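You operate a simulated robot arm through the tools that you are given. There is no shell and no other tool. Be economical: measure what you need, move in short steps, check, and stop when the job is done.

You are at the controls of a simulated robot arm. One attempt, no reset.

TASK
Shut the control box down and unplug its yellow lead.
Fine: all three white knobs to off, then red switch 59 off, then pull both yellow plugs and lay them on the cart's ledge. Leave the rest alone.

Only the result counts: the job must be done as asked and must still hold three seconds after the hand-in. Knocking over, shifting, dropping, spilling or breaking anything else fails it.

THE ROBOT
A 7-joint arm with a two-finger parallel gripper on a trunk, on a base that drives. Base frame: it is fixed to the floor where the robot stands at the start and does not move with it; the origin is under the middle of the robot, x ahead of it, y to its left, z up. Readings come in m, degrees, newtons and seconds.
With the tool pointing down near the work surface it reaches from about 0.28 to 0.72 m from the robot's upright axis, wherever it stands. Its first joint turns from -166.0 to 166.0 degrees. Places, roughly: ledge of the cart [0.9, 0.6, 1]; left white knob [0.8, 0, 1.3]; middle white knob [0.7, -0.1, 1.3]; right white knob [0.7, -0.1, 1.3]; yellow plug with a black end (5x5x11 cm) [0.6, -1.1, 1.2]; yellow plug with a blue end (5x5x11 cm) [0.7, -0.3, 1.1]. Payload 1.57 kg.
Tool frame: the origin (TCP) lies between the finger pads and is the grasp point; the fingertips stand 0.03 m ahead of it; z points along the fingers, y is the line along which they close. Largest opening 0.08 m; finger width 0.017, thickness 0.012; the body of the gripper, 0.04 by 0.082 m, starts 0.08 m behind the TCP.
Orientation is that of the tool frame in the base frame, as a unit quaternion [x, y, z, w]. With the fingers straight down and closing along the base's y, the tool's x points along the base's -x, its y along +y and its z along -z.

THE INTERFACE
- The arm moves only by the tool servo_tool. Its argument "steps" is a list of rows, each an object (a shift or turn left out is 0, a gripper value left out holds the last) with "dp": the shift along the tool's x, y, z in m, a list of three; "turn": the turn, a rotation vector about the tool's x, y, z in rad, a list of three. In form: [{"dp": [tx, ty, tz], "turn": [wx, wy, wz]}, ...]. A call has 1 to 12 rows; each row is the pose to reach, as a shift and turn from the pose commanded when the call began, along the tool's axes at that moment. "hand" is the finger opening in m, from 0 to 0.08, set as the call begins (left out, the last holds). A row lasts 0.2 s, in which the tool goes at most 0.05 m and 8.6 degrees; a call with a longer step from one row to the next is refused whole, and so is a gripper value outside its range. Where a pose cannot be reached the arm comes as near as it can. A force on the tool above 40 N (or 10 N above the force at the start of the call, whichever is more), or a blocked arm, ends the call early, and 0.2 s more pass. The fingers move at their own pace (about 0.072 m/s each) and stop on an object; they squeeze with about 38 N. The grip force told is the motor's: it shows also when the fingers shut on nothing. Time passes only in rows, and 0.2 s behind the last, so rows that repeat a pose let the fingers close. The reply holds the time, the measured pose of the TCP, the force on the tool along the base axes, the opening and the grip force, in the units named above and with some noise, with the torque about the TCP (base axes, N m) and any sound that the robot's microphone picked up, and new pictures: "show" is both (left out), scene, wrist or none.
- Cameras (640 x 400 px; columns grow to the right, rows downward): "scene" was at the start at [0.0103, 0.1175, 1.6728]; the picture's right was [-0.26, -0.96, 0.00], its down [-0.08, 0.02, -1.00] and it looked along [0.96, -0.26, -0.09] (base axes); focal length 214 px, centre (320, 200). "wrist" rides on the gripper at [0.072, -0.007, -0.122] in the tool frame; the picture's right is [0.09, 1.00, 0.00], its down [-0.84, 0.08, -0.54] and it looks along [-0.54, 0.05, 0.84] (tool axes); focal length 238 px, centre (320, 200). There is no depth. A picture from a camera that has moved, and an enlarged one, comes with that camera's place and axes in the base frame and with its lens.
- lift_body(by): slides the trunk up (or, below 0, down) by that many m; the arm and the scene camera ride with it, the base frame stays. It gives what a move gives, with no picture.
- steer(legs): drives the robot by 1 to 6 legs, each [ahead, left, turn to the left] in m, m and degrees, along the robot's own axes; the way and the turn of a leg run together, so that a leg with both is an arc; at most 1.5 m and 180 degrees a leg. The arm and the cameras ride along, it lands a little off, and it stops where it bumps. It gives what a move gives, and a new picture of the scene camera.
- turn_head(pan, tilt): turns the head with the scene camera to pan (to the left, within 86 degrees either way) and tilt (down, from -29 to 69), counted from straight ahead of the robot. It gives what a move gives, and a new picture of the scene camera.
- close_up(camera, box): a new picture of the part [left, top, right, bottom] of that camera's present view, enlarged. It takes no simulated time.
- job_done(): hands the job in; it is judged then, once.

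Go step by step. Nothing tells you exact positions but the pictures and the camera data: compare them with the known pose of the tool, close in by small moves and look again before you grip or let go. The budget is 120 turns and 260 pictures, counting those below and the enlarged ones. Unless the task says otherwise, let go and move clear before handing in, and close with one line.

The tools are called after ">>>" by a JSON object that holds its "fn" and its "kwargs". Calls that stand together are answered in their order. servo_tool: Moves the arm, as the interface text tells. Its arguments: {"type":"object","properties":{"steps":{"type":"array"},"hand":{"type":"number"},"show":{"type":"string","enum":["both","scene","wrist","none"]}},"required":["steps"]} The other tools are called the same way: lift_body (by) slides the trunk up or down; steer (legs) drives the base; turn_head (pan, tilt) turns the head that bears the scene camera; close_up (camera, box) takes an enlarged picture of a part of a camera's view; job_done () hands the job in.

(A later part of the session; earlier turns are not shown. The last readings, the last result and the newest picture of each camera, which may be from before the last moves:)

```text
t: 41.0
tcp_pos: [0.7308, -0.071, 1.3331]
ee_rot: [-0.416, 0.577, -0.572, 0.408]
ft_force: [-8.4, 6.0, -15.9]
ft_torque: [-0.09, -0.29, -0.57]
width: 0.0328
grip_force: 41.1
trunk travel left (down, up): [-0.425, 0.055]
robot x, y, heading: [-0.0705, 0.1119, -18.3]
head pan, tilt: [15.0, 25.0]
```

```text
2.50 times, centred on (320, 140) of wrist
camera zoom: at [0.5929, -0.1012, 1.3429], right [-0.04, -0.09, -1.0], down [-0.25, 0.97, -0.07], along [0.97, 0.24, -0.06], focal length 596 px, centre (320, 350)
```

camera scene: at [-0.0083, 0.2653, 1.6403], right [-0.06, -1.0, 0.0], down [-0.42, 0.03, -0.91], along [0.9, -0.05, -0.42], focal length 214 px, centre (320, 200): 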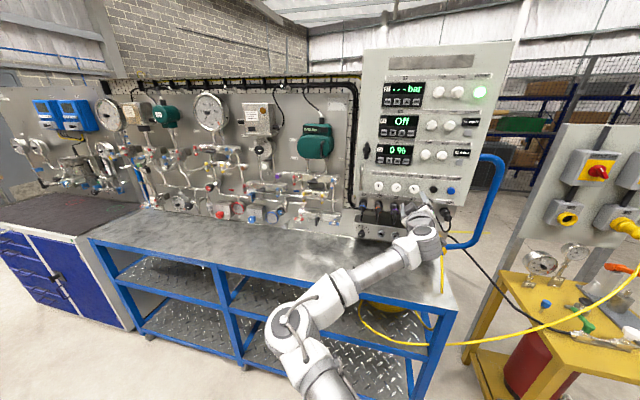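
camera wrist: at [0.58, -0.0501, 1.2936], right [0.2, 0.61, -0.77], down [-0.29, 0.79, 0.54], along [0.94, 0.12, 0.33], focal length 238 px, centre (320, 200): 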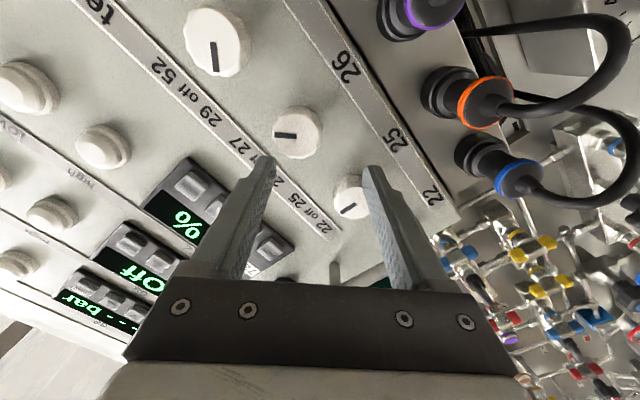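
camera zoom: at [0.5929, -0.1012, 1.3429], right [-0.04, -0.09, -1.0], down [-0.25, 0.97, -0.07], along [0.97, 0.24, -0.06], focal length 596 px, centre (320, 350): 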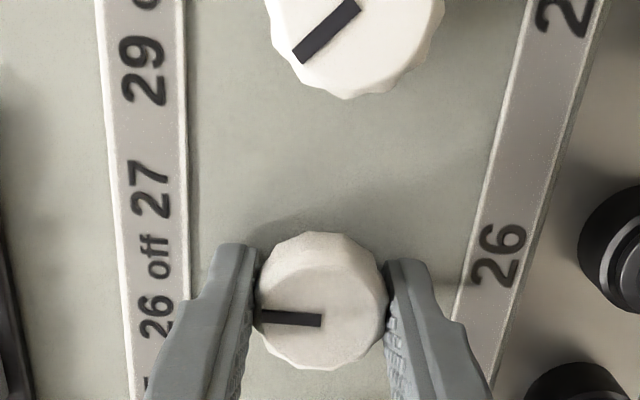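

The middle knob now points to "off". Release, back out, and shift the base for the right knob.

>>> {"fn": "servo_tool", "kwargs": {"steps": [{}, {}, {"dp": [0, 0, -0.03]}, {"dp": [0, 0, -0.07]}, {"dp": [0, 0, -0.11]}, {"dp": [0, 0, -0.11]}], "hand": 0.06, "show": "none"}}

>>> {"fn": "steer", "kwargs": {"legs": [[0, -0.065, 0]]}}

>>> {"fn": "close_up", "kwargs": {"camera": "wrist", "box": [160, 20, 480, 220]}}

```text
t: 42.4
tcp_pos: [0.6233, -0.0371, 1.3373]
ee_rot: [-0.413, 0.578, -0.573, 0.409]
ft_force: [-0.4, -0.2, 1.1]
ft_torque: [0.01, 0.0, -0.01]
width: 0.0601
grip_force: 0.0
trunk travel left (down, up): [-0.425, 0.055]
robot x, y, heading: [-0.0709, 0.1112, -18.7]
head pan, tilt: [15.0, 25.0]
```

```text
t: 43.5
tcp_pos: [0.6054, -0.0994, 1.3361]
ee_rot: [-0.413, 0.578, -0.573, 0.409]
ft_force: [0.0, -0.8, -0.8]
ft_torque: [-0.02, -0.03, 0.03]
width: 0.0602
grip_force: 0.0
trunk travel left (down, up): [-0.425, 0.055]
robot x, y, heading: [-0.0892, 0.0491, -18.7]
head pan, tilt: [15.0, 25.0]
camera scene: at [-0.0284, 0.2044, 1.6403], right [-0.06, -1.0, 0.0], down [-0.42, 0.03, -0.91], along [0.9, -0.06, -0.42], focal length 214 px, centre (320, 200)
```

scene: 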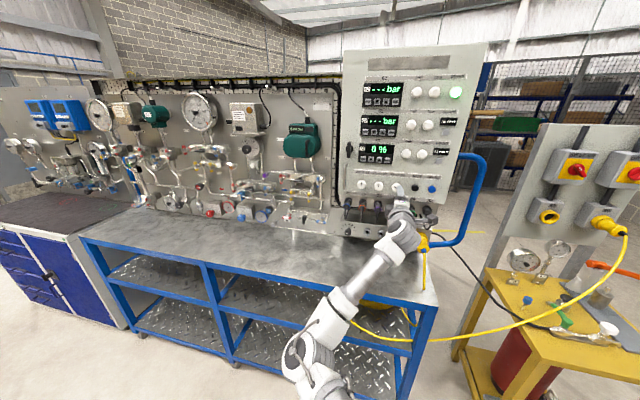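

```text
2.00 times, centred on (320, 120) of wrist
camera zoom: at [0.4665, -0.128, 1.346], right [-0.04, -0.08, -1.0], down [-0.24, 0.97, -0.07], along [0.97, 0.24, -0.06], focal length 477 px, centre (320, 360)
```

zoom: 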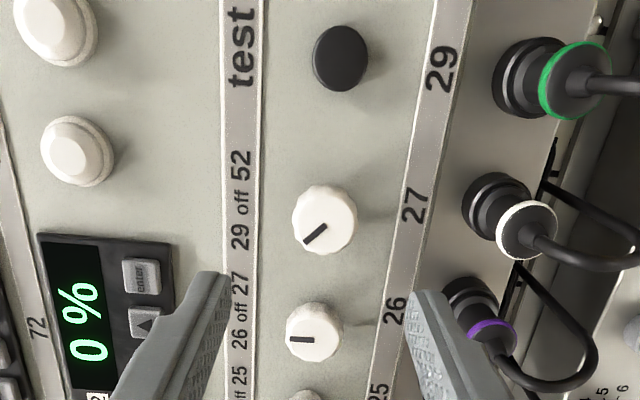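

The right knob is dead ahead. Advancing over it.

>>> {"fn": "servo_tool", "kwargs": {"steps": [{"dp": [0, 0.002, 0.03]}, {"dp": [0, 0.002, 0.06]}, {"dp": [0, 0.002, 0.085]}, {"dp": [0, 0.002, 0.1]}, {"dp": [0, 0.002, 0.108]}, {"dp": [0, 0.002, 0.108]}], "hand": 0.056, "show": "none"}}

>>> {"fn": "close_up", "kwargs": {"camera": "wrist", "box": [220, 80, 420, 220]}}

```text
t: 44.9
tcp_pos: [0.7061, -0.1343, 1.3328]
ee_rot: [-0.413, 0.577, -0.574, 0.41]
ft_force: [-0.1, -0.1, 0.5]
ft_torque: [0.02, 0.01, -0.02]
width: 0.0559
grip_force: 0.1
trunk travel left (down, up): [-0.425, 0.055]
robot x, y, heading: [-0.0901, 0.0485, -18.7]
head pan, tilt: [15.0, 25.0]
```

```text
2.86 times, centred on (320, 150) of wrist
camera zoom: at [0.5688, -0.1635, 1.3427], right [-0.04, -0.08, -1.0], down [-0.24, 0.97, -0.07], along [0.97, 0.24, -0.06], focal length 681 px, centre (320, 343)
```

zoom: 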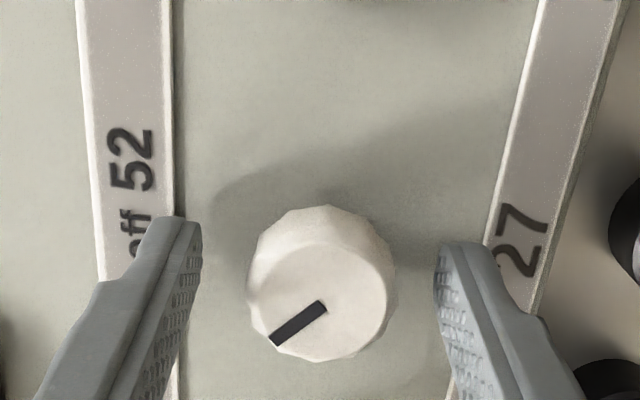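

>>> {"fn": "servo_tool", "kwargs": {"steps": [{}, {}, {}, {"turn": [0, 0, 0.13]}, {"turn": [0, 0, 0.26]}, {"turn": [0, 0, 0.39]}, {"turn": [0, 0, 0.52]}, {"turn": [0, 0, 0.65]}, {"turn": [0, 0, 0.785]}, {"turn": [0, 0, 0.785]}], "hand": 0.02, "show": "none"}}

>>> {"fn": "servo_tool", "kwargs": {"steps": [{}, {}, {"dp": [0, 0, -0.03]}, {"dp": [0, 0, -0.07]}, {"dp": [0, 0, -0.12]}, {"dp": [0, 0, -0.16]}, {"dp": [0, 0, -0.16]}], "hand": 0.06, "show": "none"}}

>>> {"fn": "close_up", "kwargs": {"camera": "scene", "box": [340, 150, 440, 220]}}

>>> {"fn": "close_up", "kwargs": {"camera": "wrist", "box": [160, 20, 480, 220]}}

```text
t: 47.1
tcp_pos: [0.7069, -0.1344, 1.3326]
ee_rot: [-0.16, 0.692, -0.371, 0.598]
ft_force: [-2.0, -0.4, -7.8]
ft_torque: [0.22, 0.6, -0.07]
width: 0.0326
grip_force: 40.8
trunk travel left (down, up): [-0.425, 0.055]
robot x, y, heading: [-0.088, 0.0525, -18.8]
head pan, tilt: [15.0, 25.0]
```

```text
t: 48.7
tcp_pos: [0.5544, -0.0834, 1.3349]
ee_rot: [-0.161, 0.692, -0.372, 0.598]
ft_force: [0.4, -0.1, 0.3]
ft_torque: [0.01, -0.01, -0.01]
width: 0.06
grip_force: 0.1
trunk travel left (down, up): [-0.425, 0.055]
robot x, y, heading: [-0.0916, 0.0486, -18.5]
head pan, tilt: [15.0, 25.0]
```

```text
5.71 times, centred on (390, 185) of scene
camera zoom: at [-0.0284, 0.2046, 1.6403], right [-0.06, -1.0, 0.0], down [-0.42, 0.03, -0.91], along [0.9, -0.06, -0.42], focal length 1226 px, centre (-80, 286)
```

zoom: 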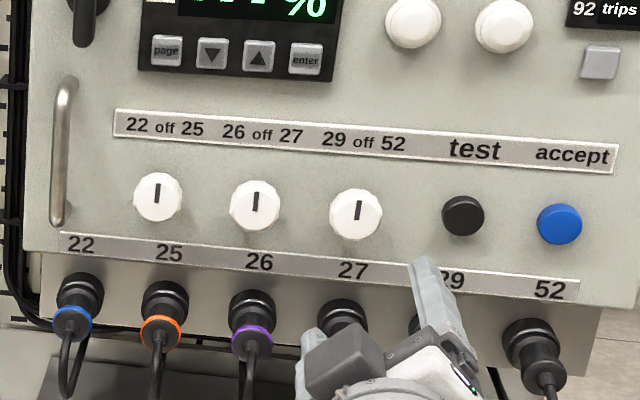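

```text
2.00 times, centred on (320, 120) of wrist
camera zoom: at [0.4211, -0.096, 1.2913], right [0.2, 0.61, -0.77], down [-0.3, 0.79, 0.54], along [0.93, 0.12, 0.34], focal length 477 px, centre (320, 360)
```

zoom: 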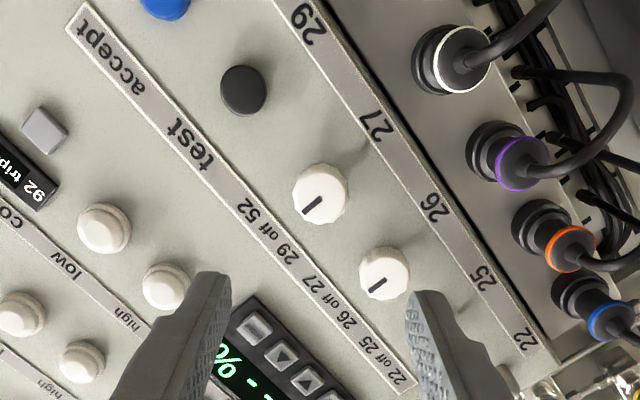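

All three white knobs are on "off" and the displays went dark. Next is switch 59 near (0.68,-1.065,1.39); I back away, slide right, and look.

>>> {"fn": "steer", "kwargs": {"legs": [[-0.3, 0, 0], [0, -0.91, 0], [0.25, 0, 0]]}}

>>> {"fn": "close_up", "kwargs": {"camera": "wrist", "box": [0, 0, 640, 400]}}

```text
t: 60.0
tcp_pos: [0.2005, -0.9573, 1.3351]
ee_rot: [-0.156, 0.693, -0.376, 0.595]
ft_force: [-0.6, -0.1, 0.1]
ft_torque: [-0.02, -0.04, 0.0]
width: 0.0598
grip_force: 0.1
trunk travel left (down, up): [-0.425, 0.055]
robot x, y, heading: [-0.4446, -0.8138, -19.3]
head pan, tilt: [15.0, 25.0]
camera scene: at [-0.3791, -0.6637, 1.6403], right [-0.08, -1.0, 0.0], down [-0.42, 0.03, -0.91], along [0.9, -0.07, -0.42], focal length 214 px, centre (320, 200)
```

scene: 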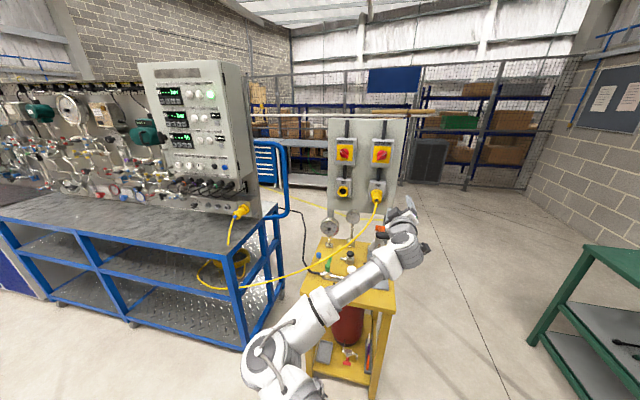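

```text
1.00 times, centred on (320, 200) of wrist (not enlarged: the box is as wide or as high as the picture)
camera zoom: at [0.067, -0.9703, 1.2911], right [0.21, 0.6, -0.77], down [-0.29, 0.79, 0.54], along [0.93, 0.11, 0.34], focal length 238 px, centre (320, 200)
```

zoom: 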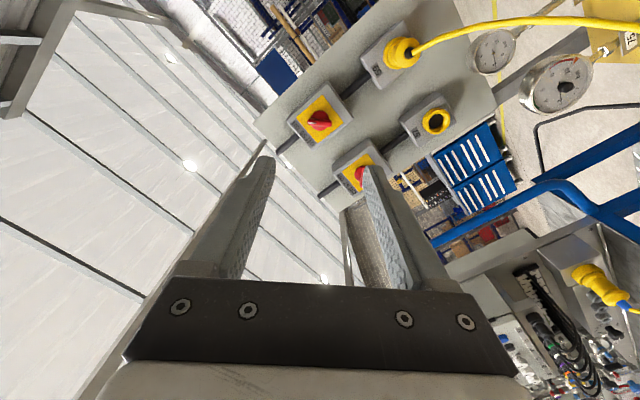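

I'm now in front of the stand. Enlarging to localise the switch and plug.

>>> {"fn": "close_up", "kwargs": {"camera": "scene", "box": [320, 110, 420, 240]}}

>>> {"fn": "close_up", "kwargs": {"camera": "wrist", "box": [240, 20, 480, 200]}}

>>> {"fn": "close_up", "kwargs": {"camera": "scene", "box": [230, 180, 440, 400]}}

```text
3.08 times, centred on (370, 175) of scene
camera zoom: at [-0.3791, -0.6637, 1.6403], right [-0.08, -1.0, 0.0], down [-0.42, 0.03, -0.91], along [0.9, -0.07, -0.42], focal length 660 px, centre (166, 277)
```

zoom: 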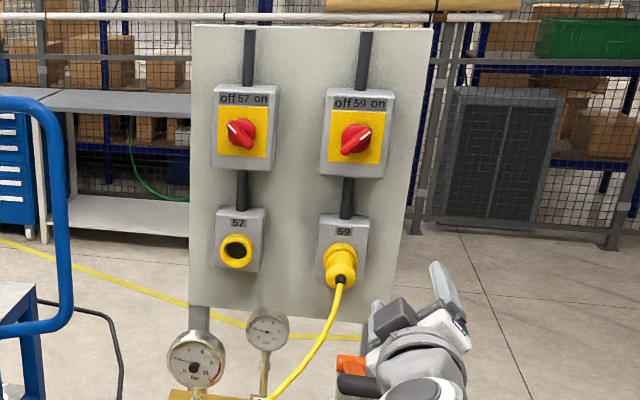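

```text
2.22 times, centred on (360, 110) of wrist
camera zoom: at [0.067, -0.9703, 1.2911], right [0.21, 0.6, -0.77], down [-0.29, 0.79, 0.54], along [0.93, 0.11, 0.34], focal length 530 px, centre (231, 400)
```

zoom: 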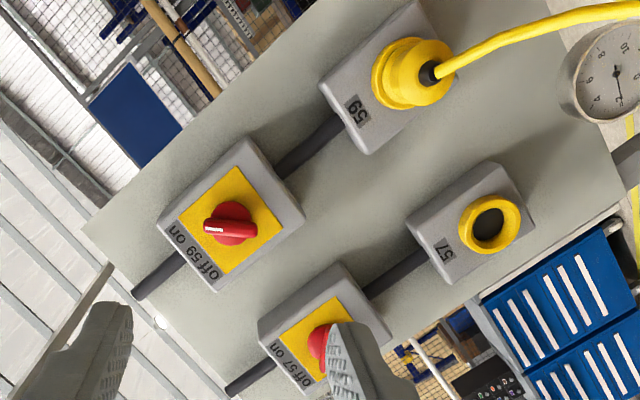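

```text
1.82 times, centred on (335, 290) of scene
camera zoom: at [-0.3791, -0.6637, 1.6403], right [-0.08, -1.0, 0.0], down [-0.42, 0.03, -0.91], along [0.9, -0.07, -0.42], focal length 390 px, centre (293, 36)
```

zoom: 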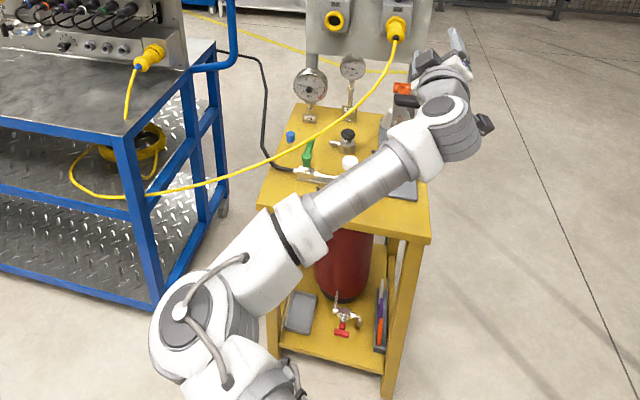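

Switch 59's handle sits near (0.672,-1.062,1.389), and its bar points from lower-left to upper-right. I lift the trunk a little and move closer, leaving clearance to the stand.

>>> {"fn": "lift_body", "kwargs": {"by": 0.05}}

>>> {"fn": "steer", "kwargs": {"legs": [[0, 0.05, 0.8], [0.2, 0, 0]]}}

```text
t: 60.9
tcp_pos: [0.2004, -0.9588, 1.3846]
ee_rot: [-0.157, 0.693, -0.376, 0.595]
ft_force: [-0.9, 0.7, -0.3]
ft_torque: [-0.02, 0.02, 0.0]
width: 0.06
grip_force: 0.1
trunk travel left (down, up): [-0.475, 0.005]
robot x, y, heading: [-0.4399, -0.8182, -19.1]
head pan, tilt: [15.0, 25.0]
```

```text
t: 63.5
tcp_pos: [0.4065, -0.965, 1.3859]
ee_rot: [-0.161, 0.692, -0.372, 0.598]
ft_force: [-0.9, 0.8, 0.3]
ft_torque: [0.01, -0.04, -0.01]
width: 0.0603
grip_force: 0.1
trunk travel left (down, up): [-0.475, 0.005]
robot x, y, heading: [-0.2375, -0.8311, -18.7]
head pan, tilt: [15.0, 25.0]
camera scene: at [-0.176, -0.6787, 1.6903], right [-0.06, -1.0, 0.0], down [-0.42, 0.03, -0.91], along [0.9, -0.05, -0.42], focal length 214 px, centre (320, 200)
```

scene: 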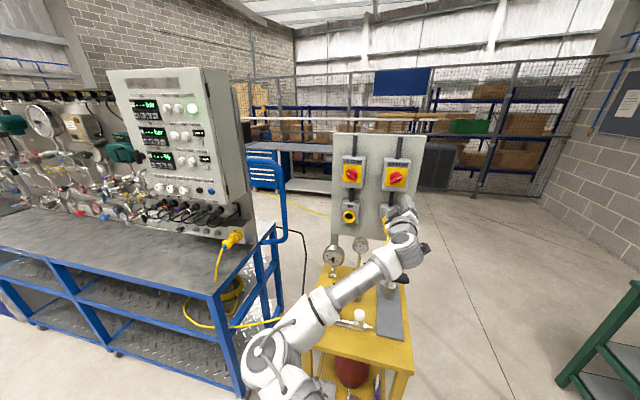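

Now I roll the tool 90° so that the fingers close across the switch's bar.

>>> {"fn": "servo_tool", "kwargs": {"steps": [{"turn": [0, 0, 0.14]}, {"turn": [0, 0, 0.28]}, {"turn": [0, 0, 0.42]}, {"turn": [0, 0, 0.56]}, {"turn": [0, 0, 0.7]}, {"turn": [0, 0, 0.84]}, {"turn": [0, 0, 0.98]}, {"turn": [0, 0, 1.12]}, {"turn": [0, 0, 1.26]}, {"turn": [0, 0, 1.4]}, {"turn": [0, 0, 1.54]}, {"turn": [0, 0, 1.571]}]}}

```text
t: 66.1
tcp_pos: [0.4085, -0.966, 1.3845]
ee_rot: [0.375, 0.602, 0.161, 0.686]
ft_force: [0.0, 0.2, -0.8]
ft_torque: [-0.02, 0.04, 0.03]
width: 0.06
grip_force: 0.1
trunk travel left (down, up): [-0.475, 0.005]
robot x, y, heading: [-0.2406, -0.8338, -18.5]
head pan, tilt: [15.0, 25.0]
camera scene: at [-0.1763, -0.6786, 1.6903], right [-0.06, -1.0, 0.0], down [-0.42, 0.03, -0.91], along [0.9, -0.05, -0.42], focal length 214 px, centre (320, 200)
camera wrist: at [0.3068, -0.8825, 1.332], right [0.25, 0.73, 0.64], down [-0.68, -0.34, 0.65], along [0.69, -0.6, 0.41], focal length 238 px, centre (320, 200)
```

scene: 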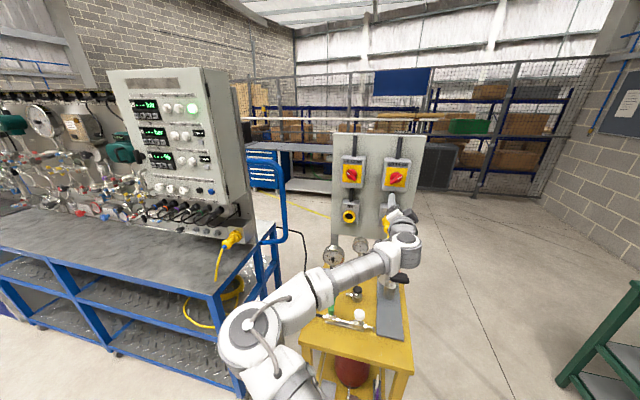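
wrist: 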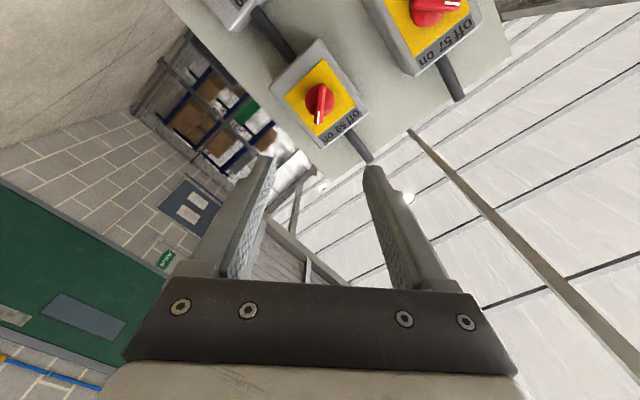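

The fingers now close across the bar and I'm lined up. Advancing towards the switch.

>>> {"fn": "servo_tool", "kwargs": {"steps": [{"dp": [-0.005, 0, 0.04]}, {"dp": [-0.005, 0, 0.08]}, {"dp": [-0.005, 0, 0.12]}, {"dp": [-0.005, 0, 0.16]}, {"dp": [-0.005, 0, 0.2]}, {"dp": [-0.005, 0, 0.2]}]}}

```text
t: 67.5
tcp_pos: [0.5944, -1.0315, 1.3853]
ee_rot: [0.375, 0.603, 0.159, 0.686]
ft_force: [1.0, -0.8, 0.0]
ft_torque: [0.04, -0.03, -0.02]
width: 0.0598
grip_force: 0.1
trunk travel left (down, up): [-0.475, 0.005]
robot x, y, heading: [-0.2332, -0.8298, -18.4]
head pan, tilt: [15.0, 25.0]
camera scene: at [-0.1763, -0.6786, 1.6903], right [-0.06, -1.0, 0.0], down [-0.42, 0.03, -0.91], along [0.9, -0.05, -0.42], focal length 214 px, centre (320, 200)
camera wrist: at [0.494, -0.95, 1.3339], right [0.25, 0.73, 0.64], down [-0.68, -0.34, 0.65], along [0.69, -0.6, 0.41], focal length 238 px, centre (320, 200)
```

scene: 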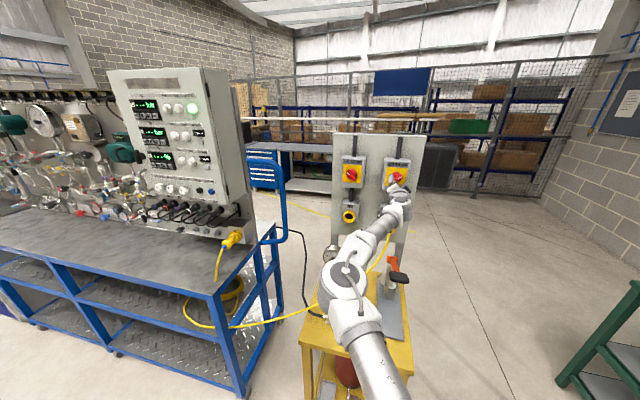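
wrist: 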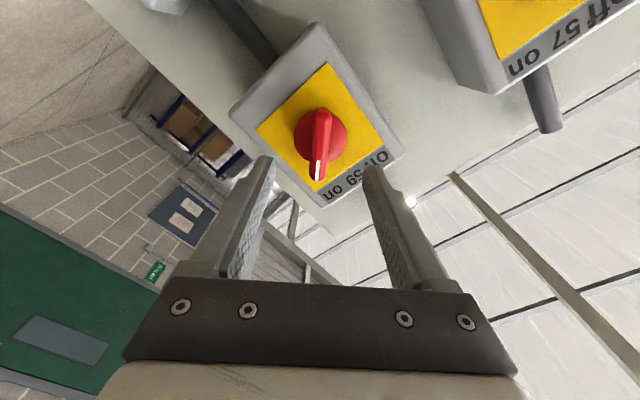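

Aligned; advancing another 5 cm and checking.

>>> {"fn": "servo_tool", "kwargs": {"steps": [{"dp": [0, 0, 0.02]}, {"dp": [0, 0, 0.04]}, {"dp": [0, 0, 0.055]}, {"dp": [0, 0, 0.055]}], "hand": 0.05, "show": "none"}}

>>> {"fn": "close_up", "kwargs": {"camera": "wrist", "box": [200, 60, 440, 220]}}

>>> {"fn": "close_up", "kwargs": {"camera": "scene", "box": [350, 140, 450, 230]}}

```text
t: 68.5
tcp_pos: [0.646, -1.049, 1.3866]
ee_rot: [0.375, 0.603, 0.16, 0.686]
ft_force: [-0.3, 0.4, 0.1]
ft_torque: [-0.03, 0.0, 0.05]
width: 0.0498
grip_force: 0.0
trunk travel left (down, up): [-0.475, 0.005]
robot x, y, heading: [-0.238, -0.8333, -18.6]
head pan, tilt: [15.0, 25.0]
```

```text
2.50 times, centred on (320, 140) of wrist
camera zoom: at [0.5465, -0.9669, 1.3337], right [0.25, 0.73, 0.64], down [-0.68, -0.34, 0.65], along [0.69, -0.6, 0.41], focal length 596 px, centre (320, 350)
```

zoom: 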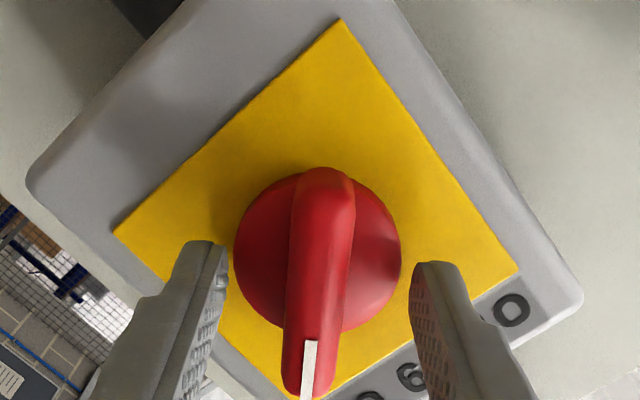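

```text
4.44 times, centred on (400, 185) of scene
camera zoom: at [-0.1763, -0.6787, 1.6903], right [-0.06, -1.0, 0.0], down [-0.42, 0.03, -0.91], along [0.9, -0.05, -0.42], focal length 953 px, centre (-36, 267)
```

zoom: 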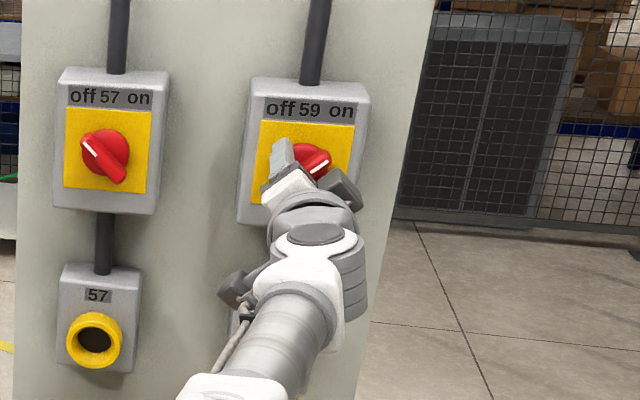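

The tips are just at the bar's front. A little deeper, then close.

>>> {"fn": "servo_tool", "kwargs": {"steps": [{"dp": [0, 0, 0.007]}, {"dp": [0, 0, 0.013]}, {"dp": [0, 0, 0.013]}], "show": "none"}}

>>> {"fn": "servo_tool", "kwargs": {"steps": [{}, {}, {}, {}], "hand": 0.01, "show": "none"}}

>>> {"fn": "close_up", "kwargs": {"camera": "wrist", "box": [200, 60, 440, 220]}}

```text
t: 69.3
tcp_pos: [0.6575, -1.0525, 1.3862]
ee_rot: [0.374, 0.604, 0.159, 0.686]
ft_force: [-14.2, 4.2, -7.2]
ft_torque: [-0.16, -0.08, 0.32]
width: 0.0491
grip_force: 0.1
trunk travel left (down, up): [-0.475, 0.005]
robot x, y, heading: [-0.2405, -0.8357, -18.5]
head pan, tilt: [15.0, 25.0]
```

```text
t: 70.3
tcp_pos: [0.6573, -1.0535, 1.3864]
ee_rot: [0.374, 0.603, 0.16, 0.686]
ft_force: [-20.4, 5.0, -13.9]
ft_torque: [-0.12, -0.05, 0.82]
width: 0.0473
grip_force: 33.0
trunk travel left (down, up): [-0.475, 0.005]
robot x, y, heading: [-0.2394, -0.8329, -18.4]
head pan, tilt: [15.0, 25.0]
```

```text
2.50 times, centred on (320, 140) of wrist
camera zoom: at [0.5577, -0.9714, 1.3332], right [0.25, 0.73, 0.64], down [-0.68, -0.34, 0.65], along [0.69, -0.6, 0.41], focal length 596 px, centre (320, 350)
```

zoom: 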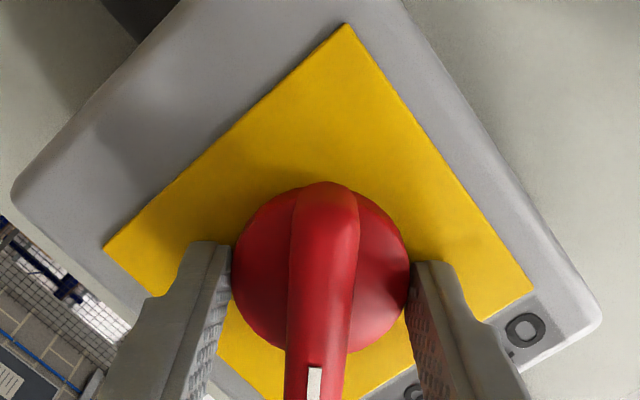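

The fingers caught the round base rather than the bar. I open, back off 1 cm and close on the bar itself.

>>> {"fn": "servo_tool", "kwargs": {"steps": [{}, {}, {"dp": [0, 0, -0.01]}, {"dp": [0, 0, -0.01]}], "hand": 0.055, "show": "none"}}

>>> {"fn": "servo_tool", "kwargs": {"steps": [{}, {}, {}, {}], "hand": 0.008, "show": "none"}}

>>> {"fn": "close_up", "kwargs": {"camera": "wrist", "box": [200, 60, 440, 220]}}

```text
t: 71.3
tcp_pos: [0.6499, -1.0505, 1.3858]
ee_rot: [0.375, 0.602, 0.16, 0.687]
ft_force: [-0.6, -0.7, -0.3]
ft_torque: [0.03, -0.03, 0.01]
width: 0.0548
grip_force: 0.1
trunk travel left (down, up): [-0.475, 0.005]
robot x, y, heading: [-0.2344, -0.8337, -18.6]
head pan, tilt: [15.0, 25.0]
```

```text
t: 72.3
tcp_pos: [0.6504, -1.0515, 1.3859]
ee_rot: [0.376, 0.602, 0.159, 0.686]
ft_force: [-0.6, -0.7, -1.4]
ft_torque: [0.02, -0.07, -0.12]
width: 0.0473
grip_force: 44.8
trunk travel left (down, up): [-0.475, 0.005]
robot x, y, heading: [-0.2399, -0.8273, -18.6]
head pan, tilt: [15.0, 25.0]
```

```text
2.50 times, centred on (320, 140) of wrist
camera zoom: at [0.5499, -0.9685, 1.3327], right [0.25, 0.73, 0.64], down [-0.68, -0.34, 0.65], along [0.69, -0.6, 0.41], focal length 596 px, centre (320, 350)
```

zoom: 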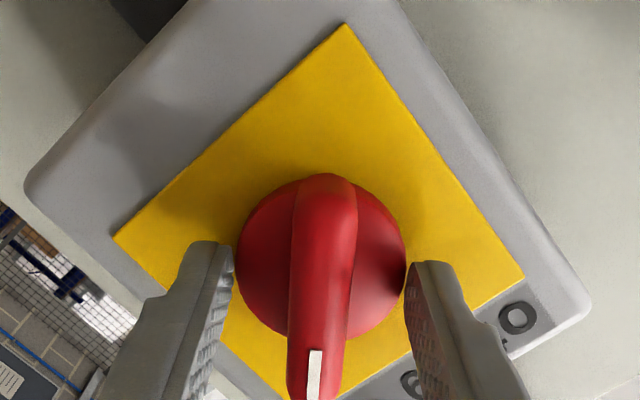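

A clean, balanced grip on the handle's round body. Turning 90° counter-clockwise to "off".

>>> {"fn": "servo_tool", "kwargs": {"steps": [{"turn": [0, 0, -0.13]}, {"turn": [0, 0, -0.26]}, {"turn": [0, 0, -0.39]}, {"turn": [0, 0, -0.52]}, {"turn": [0, 0, -0.65]}, {"turn": [0, 0, -0.78]}], "show": "none"}}

>>> {"fn": "close_up", "kwargs": {"camera": "wrist", "box": [200, 60, 440, 220]}}

```text
t: 73.7
tcp_pos: [0.65, -1.0502, 1.3862]
ee_rot: [0.116, 0.701, -0.113, 0.695]
ft_force: [4.8, 1.6, 2.2]
ft_torque: [-0.22, -0.95, -0.28]
width: 0.0472
grip_force: 44.9
trunk travel left (down, up): [-0.475, 0.005]
robot x, y, heading: [-0.2418, -0.8322, -18.4]
head pan, tilt: [15.0, 25.0]
```

```text
2.50 times, centred on (320, 140) of wrist
camera zoom: at [0.533, -1.0179, 1.3166], right [0.32, 0.94, -0.09], down [-0.48, 0.24, 0.84], along [0.82, -0.23, 0.53], focal length 596 px, centre (320, 350)
```

zoom: 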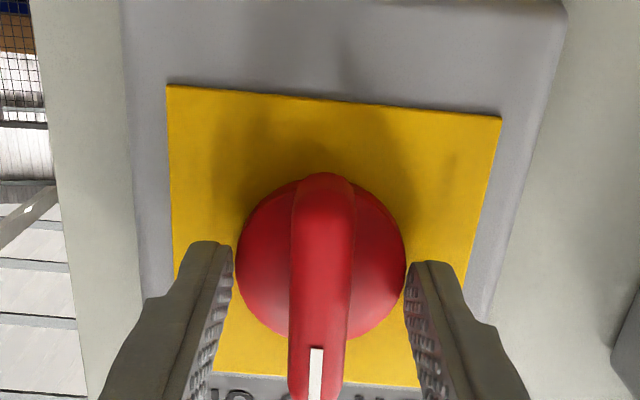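

It turns with the hand. Completing the turn.

>>> {"fn": "servo_tool", "kwargs": {"steps": [{"turn": [0, 0, -0.13]}, {"turn": [0, 0, -0.26]}, {"turn": [0, 0, -0.39]}, {"turn": [0, 0, -0.52]}, {"turn": [0, 0, -0.65]}, {"turn": [0, 0, -0.79]}, {"turn": [0, 0, -0.79]}], "show": "none"}}

>>> {"fn": "servo_tool", "kwargs": {"steps": [{}, {}, {"dp": [0, 0, -0.03]}, {"dp": [0, 0, -0.07]}, {"dp": [0, 0, -0.12]}, {"dp": [0, 0, -0.15]}, {"dp": [0, 0, -0.15]}], "hand": 0.065, "show": "none"}}

>>> {"fn": "close_up", "kwargs": {"camera": "scene", "box": [330, 130, 440, 250]}}

>>> {"fn": "close_up", "kwargs": {"camera": "wrist", "box": [160, 0, 480, 200]}}

```text
t: 75.3
tcp_pos: [0.6515, -1.0505, 1.3851]
ee_rot: [-0.162, 0.692, -0.37, 0.598]
ft_force: [0.1, 2.8, -0.6]
ft_torque: [0.93, -0.28, 0.68]
width: 0.0474
grip_force: 44.9
trunk travel left (down, up): [-0.475, 0.005]
robot x, y, heading: [-0.238, -0.8339, -18.1]
head pan, tilt: [15.0, 25.0]
```

```text
t: 76.9
tcp_pos: [0.507, -1.0012, 1.3892]
ee_rot: [-0.162, 0.691, -0.371, 0.598]
ft_force: [-0.5, -0.1, 0.3]
ft_torque: [-0.01, -0.03, 0.02]
width: 0.065
grip_force: 0.1
trunk travel left (down, up): [-0.475, 0.005]
robot x, y, heading: [-0.2338, -0.8326, -18.7]
head pan, tilt: [15.0, 25.0]
```

```text
3.33 times, centred on (385, 190) of scene
camera zoom: at [-0.1763, -0.6787, 1.6903], right [-0.06, -1.0, 0.0], down [-0.42, 0.03, -0.91], along [0.9, -0.05, -0.42], focal length 715 px, centre (103, 233)
```

zoom: 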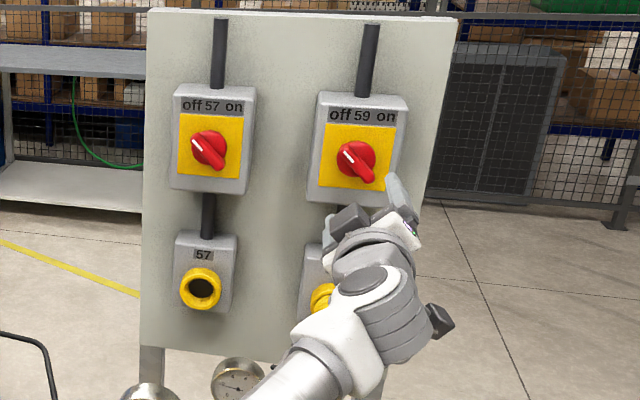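

```text
2.00 times, centred on (320, 100) of wrist
camera zoom: at [0.3751, -1.0152, 1.3454], right [0.2, 0.61, -0.77], down [-0.3, 0.78, 0.54], along [0.93, 0.12, 0.34], focal length 477 px, centre (320, 400)
```

zoom: 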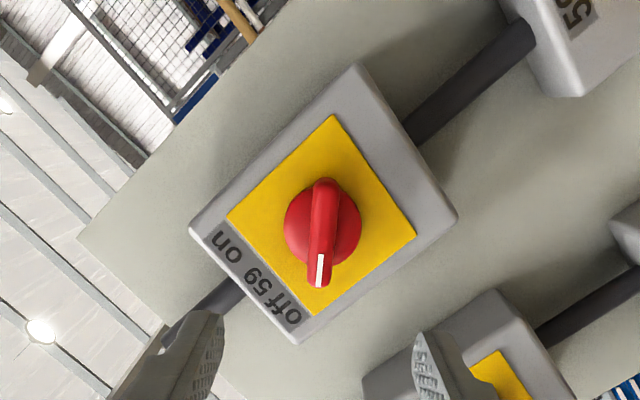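

Switch 59 is off, matching 57. Now the plugs: I'll back away and reorient the tool to point steeply down, to grip the plug from above.

>>> {"fn": "steer", "kwargs": {"legs": [[-0.3, 0, 0]]}}

>>> {"fn": "servo_tool", "kwargs": {"steps": [{"turn": [0, 0, 0.13]}, {"turn": [0, 0, 0.26]}, {"turn": [0, 0, 0.39]}, {"turn": [0, 0, 0.52]}, {"turn": [0, 0, 0.65]}, {"turn": [0, 0, 0.785]}, {"turn": [0, 0, 0.785]}], "show": "scene"}}

```text
t: 79.5
tcp_pos: [0.2242, -0.9083, 1.3889]
ee_rot: [-0.162, 0.692, -0.371, 0.598]
ft_force: [-0.5, 0.0, -0.4]
ft_torque: [0.03, 0.06, 0.02]
width: 0.0651
grip_force: 0.1
trunk travel left (down, up): [-0.475, 0.005]
robot x, y, heading: [-0.5225, -0.7362, -18.5]
head pan, tilt: [15.0, 25.0]
camera scene: at [-0.4603, -0.5835, 1.6903], right [-0.06, -1.0, 0.0], down [-0.42, 0.03, -0.91], along [0.9, -0.06, -0.42], focal length 214 px, centre (320, 200)
```

scene: 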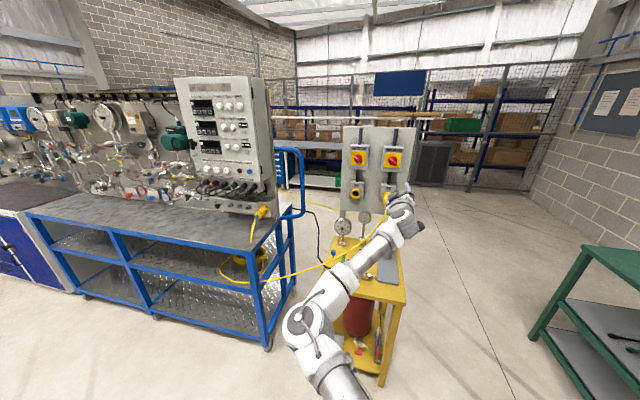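

```text
t: 81.1
tcp_pos: [0.2238, -0.9074, 1.3887]
ee_rot: [0.117, 0.7, -0.115, 0.695]
ft_force: [0.9, -0.2, -0.2]
ft_torque: [-0.01, 0.02, 0.01]
width: 0.0648
grip_force: 0.0
trunk travel left (down, up): [-0.475, 0.005]
robot x, y, heading: [-0.5207, -0.7371, -18.4]
head pan, tilt: [15.0, 25.0]
camera scene: at [-0.4601, -0.5836, 1.6903], right [-0.06, -1.0, 0.0], down [-0.42, 0.03, -0.91], along [0.9, -0.06, -0.42], focal length 214 px, centre (320, 200)
```

scene: 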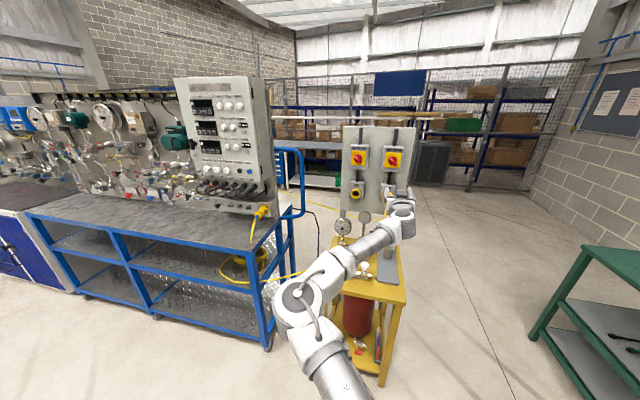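

>>> {"fn": "servo_tool", "kwargs": {"steps": [{"dp": [-0.005, 0, -0.02], "turn": [0, 0.13, 0]}, {"dp": [-0.01, 0, -0.04], "turn": [0, 0.26, 0]}, {"dp": [-0.015, 0, -0.06], "turn": [0, 0.39, 0]}, {"dp": [-0.02, 0, -0.08], "turn": [0, 0.52, 0]}, {"dp": [-0.025, 0, -0.1], "turn": [0, 0.65, 0]}, {"dp": [-0.03, 0, -0.12], "turn": [0, 0.78, 0]}, {"dp": [-0.03, 0, -0.14], "turn": [0, 0.9, 0]}, {"dp": [-0.03, 0, -0.14], "turn": [0, 0.96, 0]}, {"dp": [-0.03, 0, -0.14], "turn": [0, 0.96, 0]}]}}

>>> {"fn": "close_up", "kwargs": {"camera": "scene", "box": [330, 120, 430, 230]}}

```text
t: 83.1
tcp_pos: [0.0909, -0.8627, 1.4203]
ee_rot: [0.158, 0.942, -0.049, 0.293]
ft_force: [-0.7, -0.2, -0.1]
ft_torque: [0.02, 0.01, -0.02]
width: 0.0653
grip_force: 0.1
trunk travel left (down, up): [-0.475, 0.005]
robot x, y, heading: [-0.5208, -0.7434, -18.5]
head pan, tilt: [15.0, 25.0]
camera scene: at [-0.4601, -0.5835, 1.6903], right [-0.06, -1.0, 0.0], down [-0.42, 0.03, -0.91], along [0.9, -0.06, -0.42], focal length 214 px, centre (320, 200)
camera wrist: at [-0.031, -0.8276, 1.4816], right [0.25, 0.97, -0.05], down [0.39, -0.05, 0.92], along [0.89, -0.25, -0.39], focal length 238 px, centre (320, 200)
```

scene: 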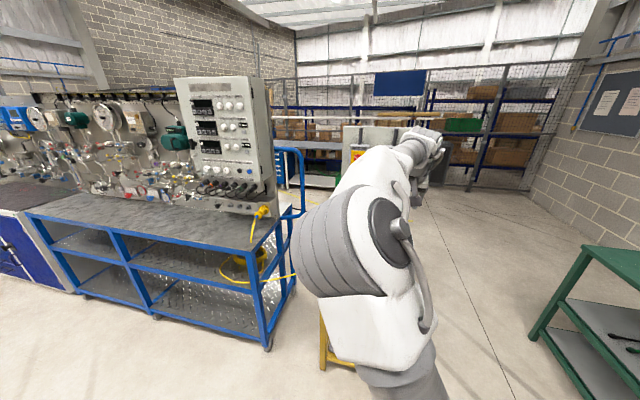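
wrist: 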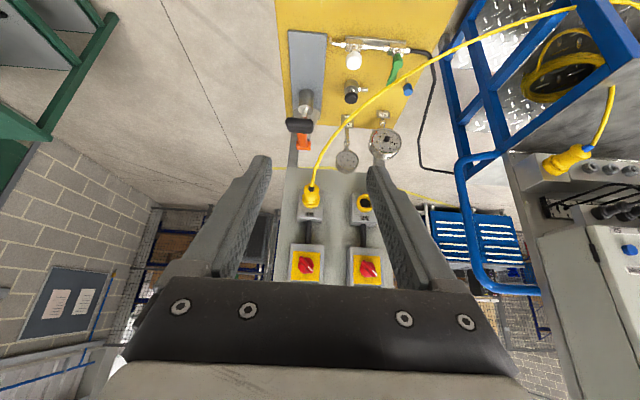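

```text
3.64 times, centred on (380, 175) of scene
camera zoom: at [-0.4601, -0.5835, 1.6903], right [-0.06, -1.0, 0.0], down [-0.42, 0.03, -0.91], along [0.9, -0.06, -0.42], focal length 780 px, centre (102, 291)
```

zoom: 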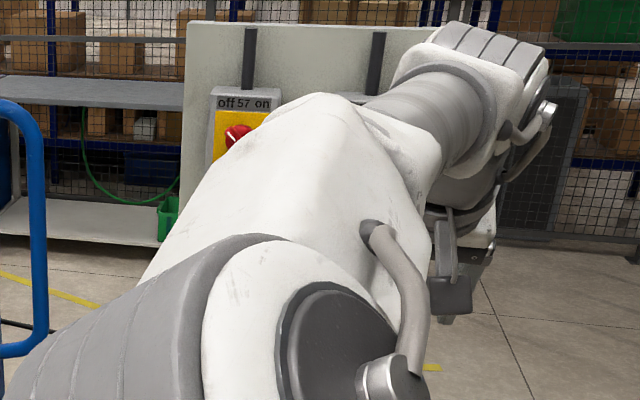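

Elbow is now up and the wrist camera sees the plug. Enlarging.

>>> {"fn": "close_up", "kwargs": {"camera": "wrist", "box": [280, 150, 380, 230]}}

>>> {"fn": "close_up", "kwargs": {"camera": "wrist", "box": [500, 80, 640, 200]}}

```text
5.00 times, centred on (330, 190) of wrist
camera zoom: at [-0.031, -0.8276, 1.4816], right [0.25, 0.97, -0.05], down [0.39, -0.05, 0.92], along [0.89, -0.25, -0.39], focal length 1192 px, centre (270, 250)
```

zoom: 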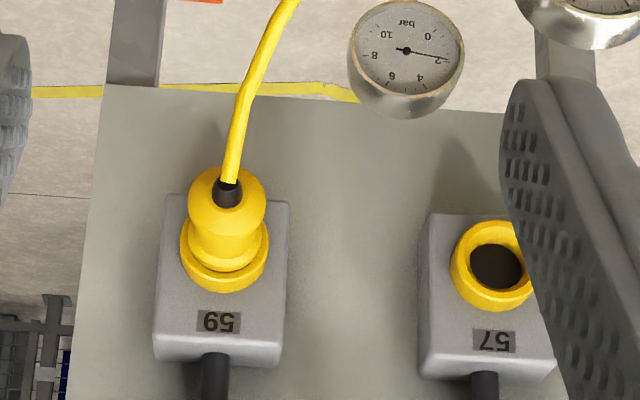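

```text
3.33 times, centred on (570, 140) of wrist
camera zoom: at [-0.031, -0.8276, 1.4816], right [0.25, 0.97, -0.05], down [0.39, -0.05, 0.92], along [0.89, -0.25, -0.39], focal length 794 px, centre (-513, 400)
```

zoom: 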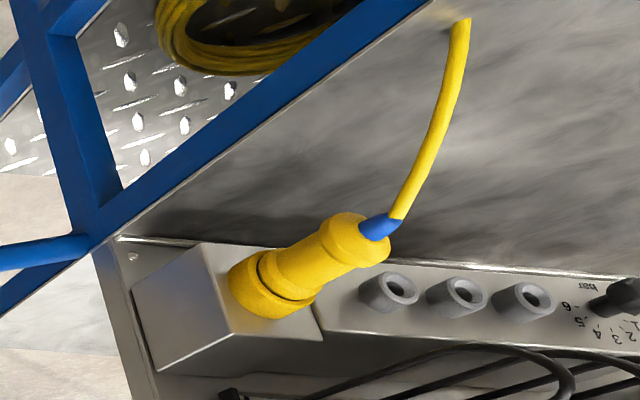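

Plug 59's axis is horizontal at z≈1.19, with its tail near (0.55,-1.02) and its ring near (0.656,-1.05). I drive forward and lower the trunk to the plug's height.

>>> {"fn": "steer", "kwargs": {"legs": [[0.315, 0, 0]]}}

>>> {"fn": "lift_body", "kwargs": {"by": -0.14}}

>>> {"fn": "close_up", "kwargs": {"camera": "wrist", "box": [160, 0, 480, 240]}}

```text
t: 85.7
tcp_pos: [0.389, -0.9642, 1.4206]
ee_rot: [0.158, 0.942, -0.05, 0.293]
ft_force: [1.0, 0.1, -0.3]
ft_torque: [0.0, 0.0, -0.02]
width: 0.0651
grip_force: 0.1
trunk travel left (down, up): [-0.475, 0.005]
robot x, y, heading: [-0.2221, -0.8369, -18.7]
head pan, tilt: [15.0, 25.0]
camera scene: at [-0.1629, -0.6838, 1.6903], right [-0.06, -1.0, 0.0], down [-0.42, 0.03, -0.91], along [0.9, -0.06, -0.42], focal length 214 px, centre (320, 200)
```

scene: 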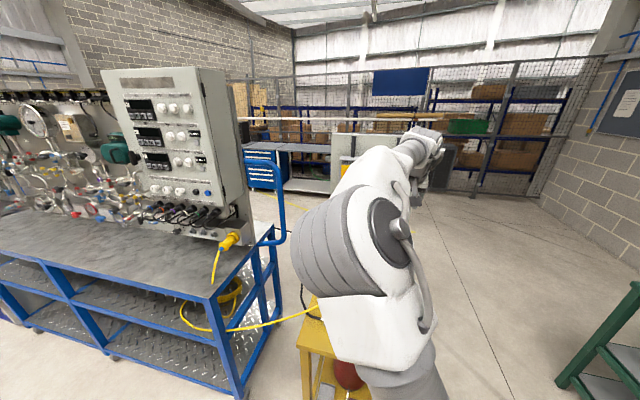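

```text
t: 87.4
tcp_pos: [0.3873, -0.9642, 1.2804]
ee_rot: [0.158, 0.942, -0.048, 0.294]
ft_force: [0.2, 0.0, -0.3]
ft_torque: [0.01, -0.02, 0.03]
width: 0.0653
grip_force: 0.1
trunk travel left (down, up): [-0.335, 0.145]
robot x, y, heading: [-0.2254, -0.8375, -18.9]
head pan, tilt: [15.0, 25.0]
```

```text
1.67 times, centred on (320, 120) of wrist
camera zoom: at [0.2653, -0.9289, 1.3415], right [0.25, 0.97, -0.05], down [0.39, -0.05, 0.92], along [0.89, -0.25, -0.39], focal length 397 px, centre (320, 333)
```

zoom: 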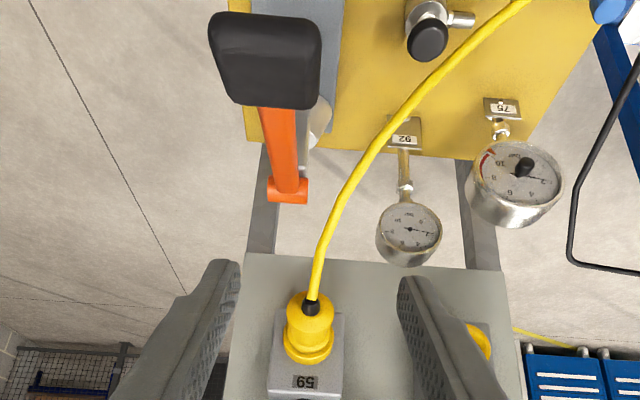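

Everything agrees. I move above and behind the plug with the fingers fully open.

>>> {"fn": "servo_tool", "kwargs": {"steps": [{"dp": [-0.035, 0, 0.024]}, {"dp": [-0.07, 0, 0.048]}, {"dp": [-0.105, 0, 0.072]}, {"dp": [-0.1295, 0, 0.089]}, {"dp": [-0.1295, 0, 0.089]}], "hand": 0.08, "show": "wrist"}}

```text
t: 88.6
tcp_pos: [0.531, -1.0132, 1.2766]
ee_rot: [0.158, 0.942, -0.049, 0.291]
ft_force: [0.2, -0.2, -0.9]
ft_torque: [0.01, -0.01, -0.01]
width: 0.0799
grip_force: 0.1
out of reach, approached as far as the arm can: row 4, 5
trunk travel left (down, up): [-0.335, 0.145]
robot x, y, heading: [-0.2269, -0.8368, -18.8]
head pan, tilt: [15.0, 25.0]
camera wrist: at [0.4094, -0.9782, 1.3374], right [0.25, 0.97, -0.05], down [0.39, -0.05, 0.92], along [0.89, -0.25, -0.39], focal length 238 px, centre (320, 200)
```

wrist: 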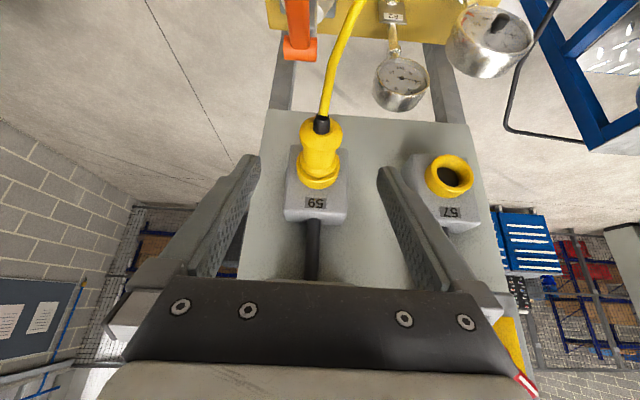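

Near the arm's reach limit. Before driving closer I look down to check base clearance to the stand.

>>> {"fn": "turn_head", "kwargs": {"pan": 0, "tilt": 69}}

>>> {"fn": "turn_head", "kwargs": {"pan": 25, "tilt": 68}}

```text
t: 89.7
tcp_pos: [0.5316, -1.0143, 1.2773]
ee_rot: [0.158, 0.942, -0.049, 0.293]
ft_force: [-0.5, -0.4, 1.0]
ft_torque: [0.03, -0.02, 0.02]
width: 0.0799
grip_force: 0.1
trunk travel left (down, up): [-0.335, 0.145]
robot x, y, heading: [-0.2249, -0.8351, -18.6]
head pan, tilt: [0.0, 68.8]
camera scene: at [-0.2021, -0.6957, 1.4909], right [-0.32, -0.95, 0.0], down [-0.88, 0.3, -0.36], along [0.34, -0.12, -0.93], focal length 214 px, centre (320, 200)
```

scene: 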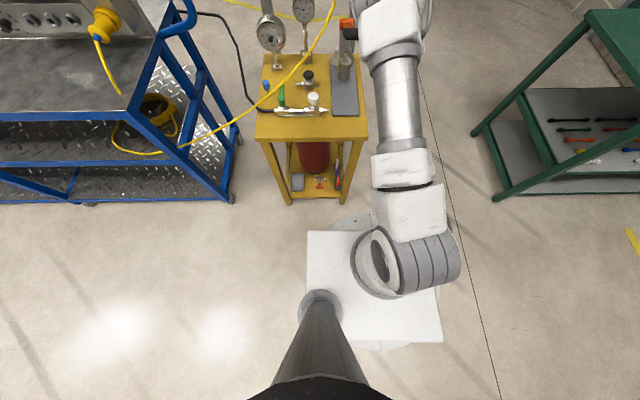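

```text
t: 90.6
tcp_pos: [0.5323, -1.0133, 1.2767]
ee_rot: [0.158, 0.942, -0.049, 0.293]
ft_force: [0.0, 0.8, 0.6]
ft_torque: [0.0, 0.01, -0.03]
width: 0.08
grip_force: 0.0
trunk travel left (down, up): [-0.335, 0.145]
robot x, y, heading: [-0.2266, -0.838, -18.9]
head pan, tilt: [25.0, 68.0]
camera scene: at [-0.1986, -0.6716, 1.4916], right [0.11, -0.99, 0.0], down [-0.92, -0.1, -0.37], along [0.37, 0.04, -0.93], focal length 214 px, centre (320, 200)
```

scene: 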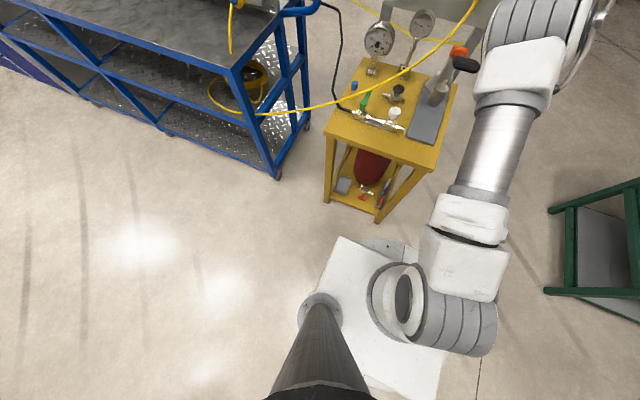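

There's over 10 cm between base and stand, so 5 cm more is safe. I drive 5 cm; that also carries the hand forward.

>>> {"fn": "steer", "kwargs": {"legs": [[0.05, 0, 0]]}}

>>> {"fn": "close_up", "kwargs": {"camera": "wrist", "box": [200, 60, 440, 240]}}

```text
t: 91.6
tcp_pos: [0.5814, -1.029, 1.2781]
ee_rot: [0.157, 0.942, -0.049, 0.292]
ft_force: [-1.1, 0.1, -0.3]
ft_torque: [0.0, 0.02, -0.03]
width: 0.0801
grip_force: 0.0
trunk travel left (down, up): [-0.335, 0.145]
robot x, y, heading: [-0.1785, -0.8544, -18.6]
head pan, tilt: [25.0, 68.0]
camera scene: at [-0.151, -0.6876, 1.4916], right [0.11, -0.99, 0.0], down [-0.92, -0.1, -0.37], along [0.37, 0.04, -0.93], focal length 214 px, centre (320, 200)
```

scene: 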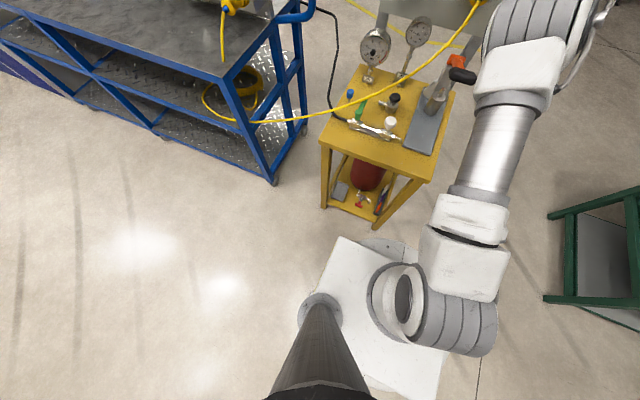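

```text
2.22 times, centred on (320, 150) of wrist
camera zoom: at [0.4567, -0.994, 1.338], right [0.25, 0.97, -0.05], down [0.39, -0.05, 0.92], along [0.89, -0.25, -0.39], focal length 530 px, centre (320, 311)
```

zoom: 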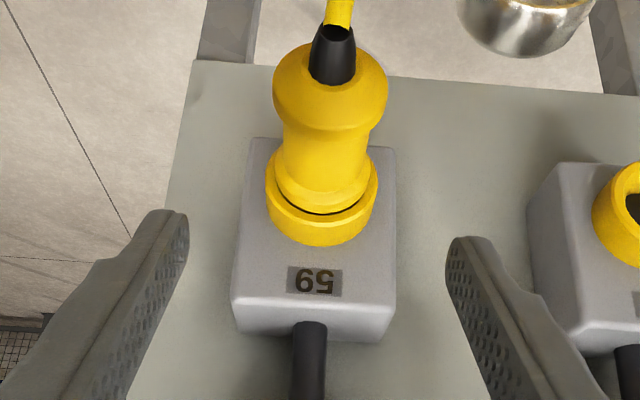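

Re-triangulated with several views: the plug runs from depth 0.88 to 0.99 at z≈1.175, with its waist near (0.636,-1.046). I descend along the tool axis.

>>> {"fn": "servo_tool", "kwargs": {"steps": [{"dp": [0.003, 0, 0.03]}, {"dp": [0.006, 0, 0.06]}, {"dp": [0.009, 0, 0.085]}, {"dp": [0.009, 0, 0.085]}], "show": "none"}}

>>> {"fn": "close_up", "kwargs": {"camera": "wrist", "box": [200, 60, 440, 240]}}

```text
t: 92.6
tcp_pos: [0.6093, -1.0403, 1.1981]
ee_rot: [0.158, 0.942, -0.05, 0.292]
ft_force: [0.4, 0.2, -0.3]
ft_torque: [-0.03, -0.03, -0.01]
width: 0.0801
grip_force: 0.0
out of reach, approached as far as the arm can: row 2, 3, 4
trunk travel left (down, up): [-0.335, 0.145]
robot x, y, heading: [-0.1734, -0.8525, -18.7]
head pan, tilt: [25.0, 68.0]
```

```text
2.22 times, centred on (320, 150) of wrist
camera zoom: at [0.4866, -1.0055, 1.2585], right [0.25, 0.97, -0.05], down [0.39, -0.05, 0.92], along [0.89, -0.25, -0.39], focal length 530 px, centre (320, 311)
```

zoom: 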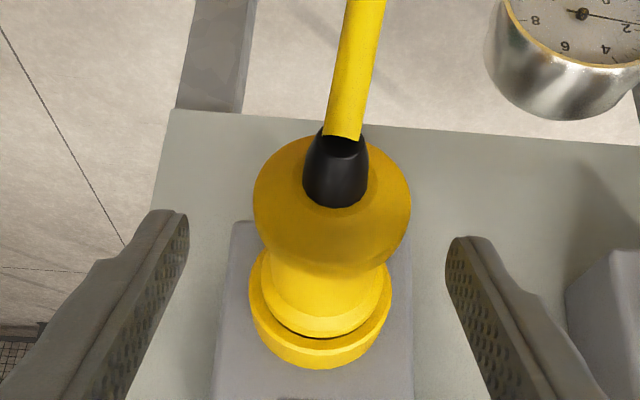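

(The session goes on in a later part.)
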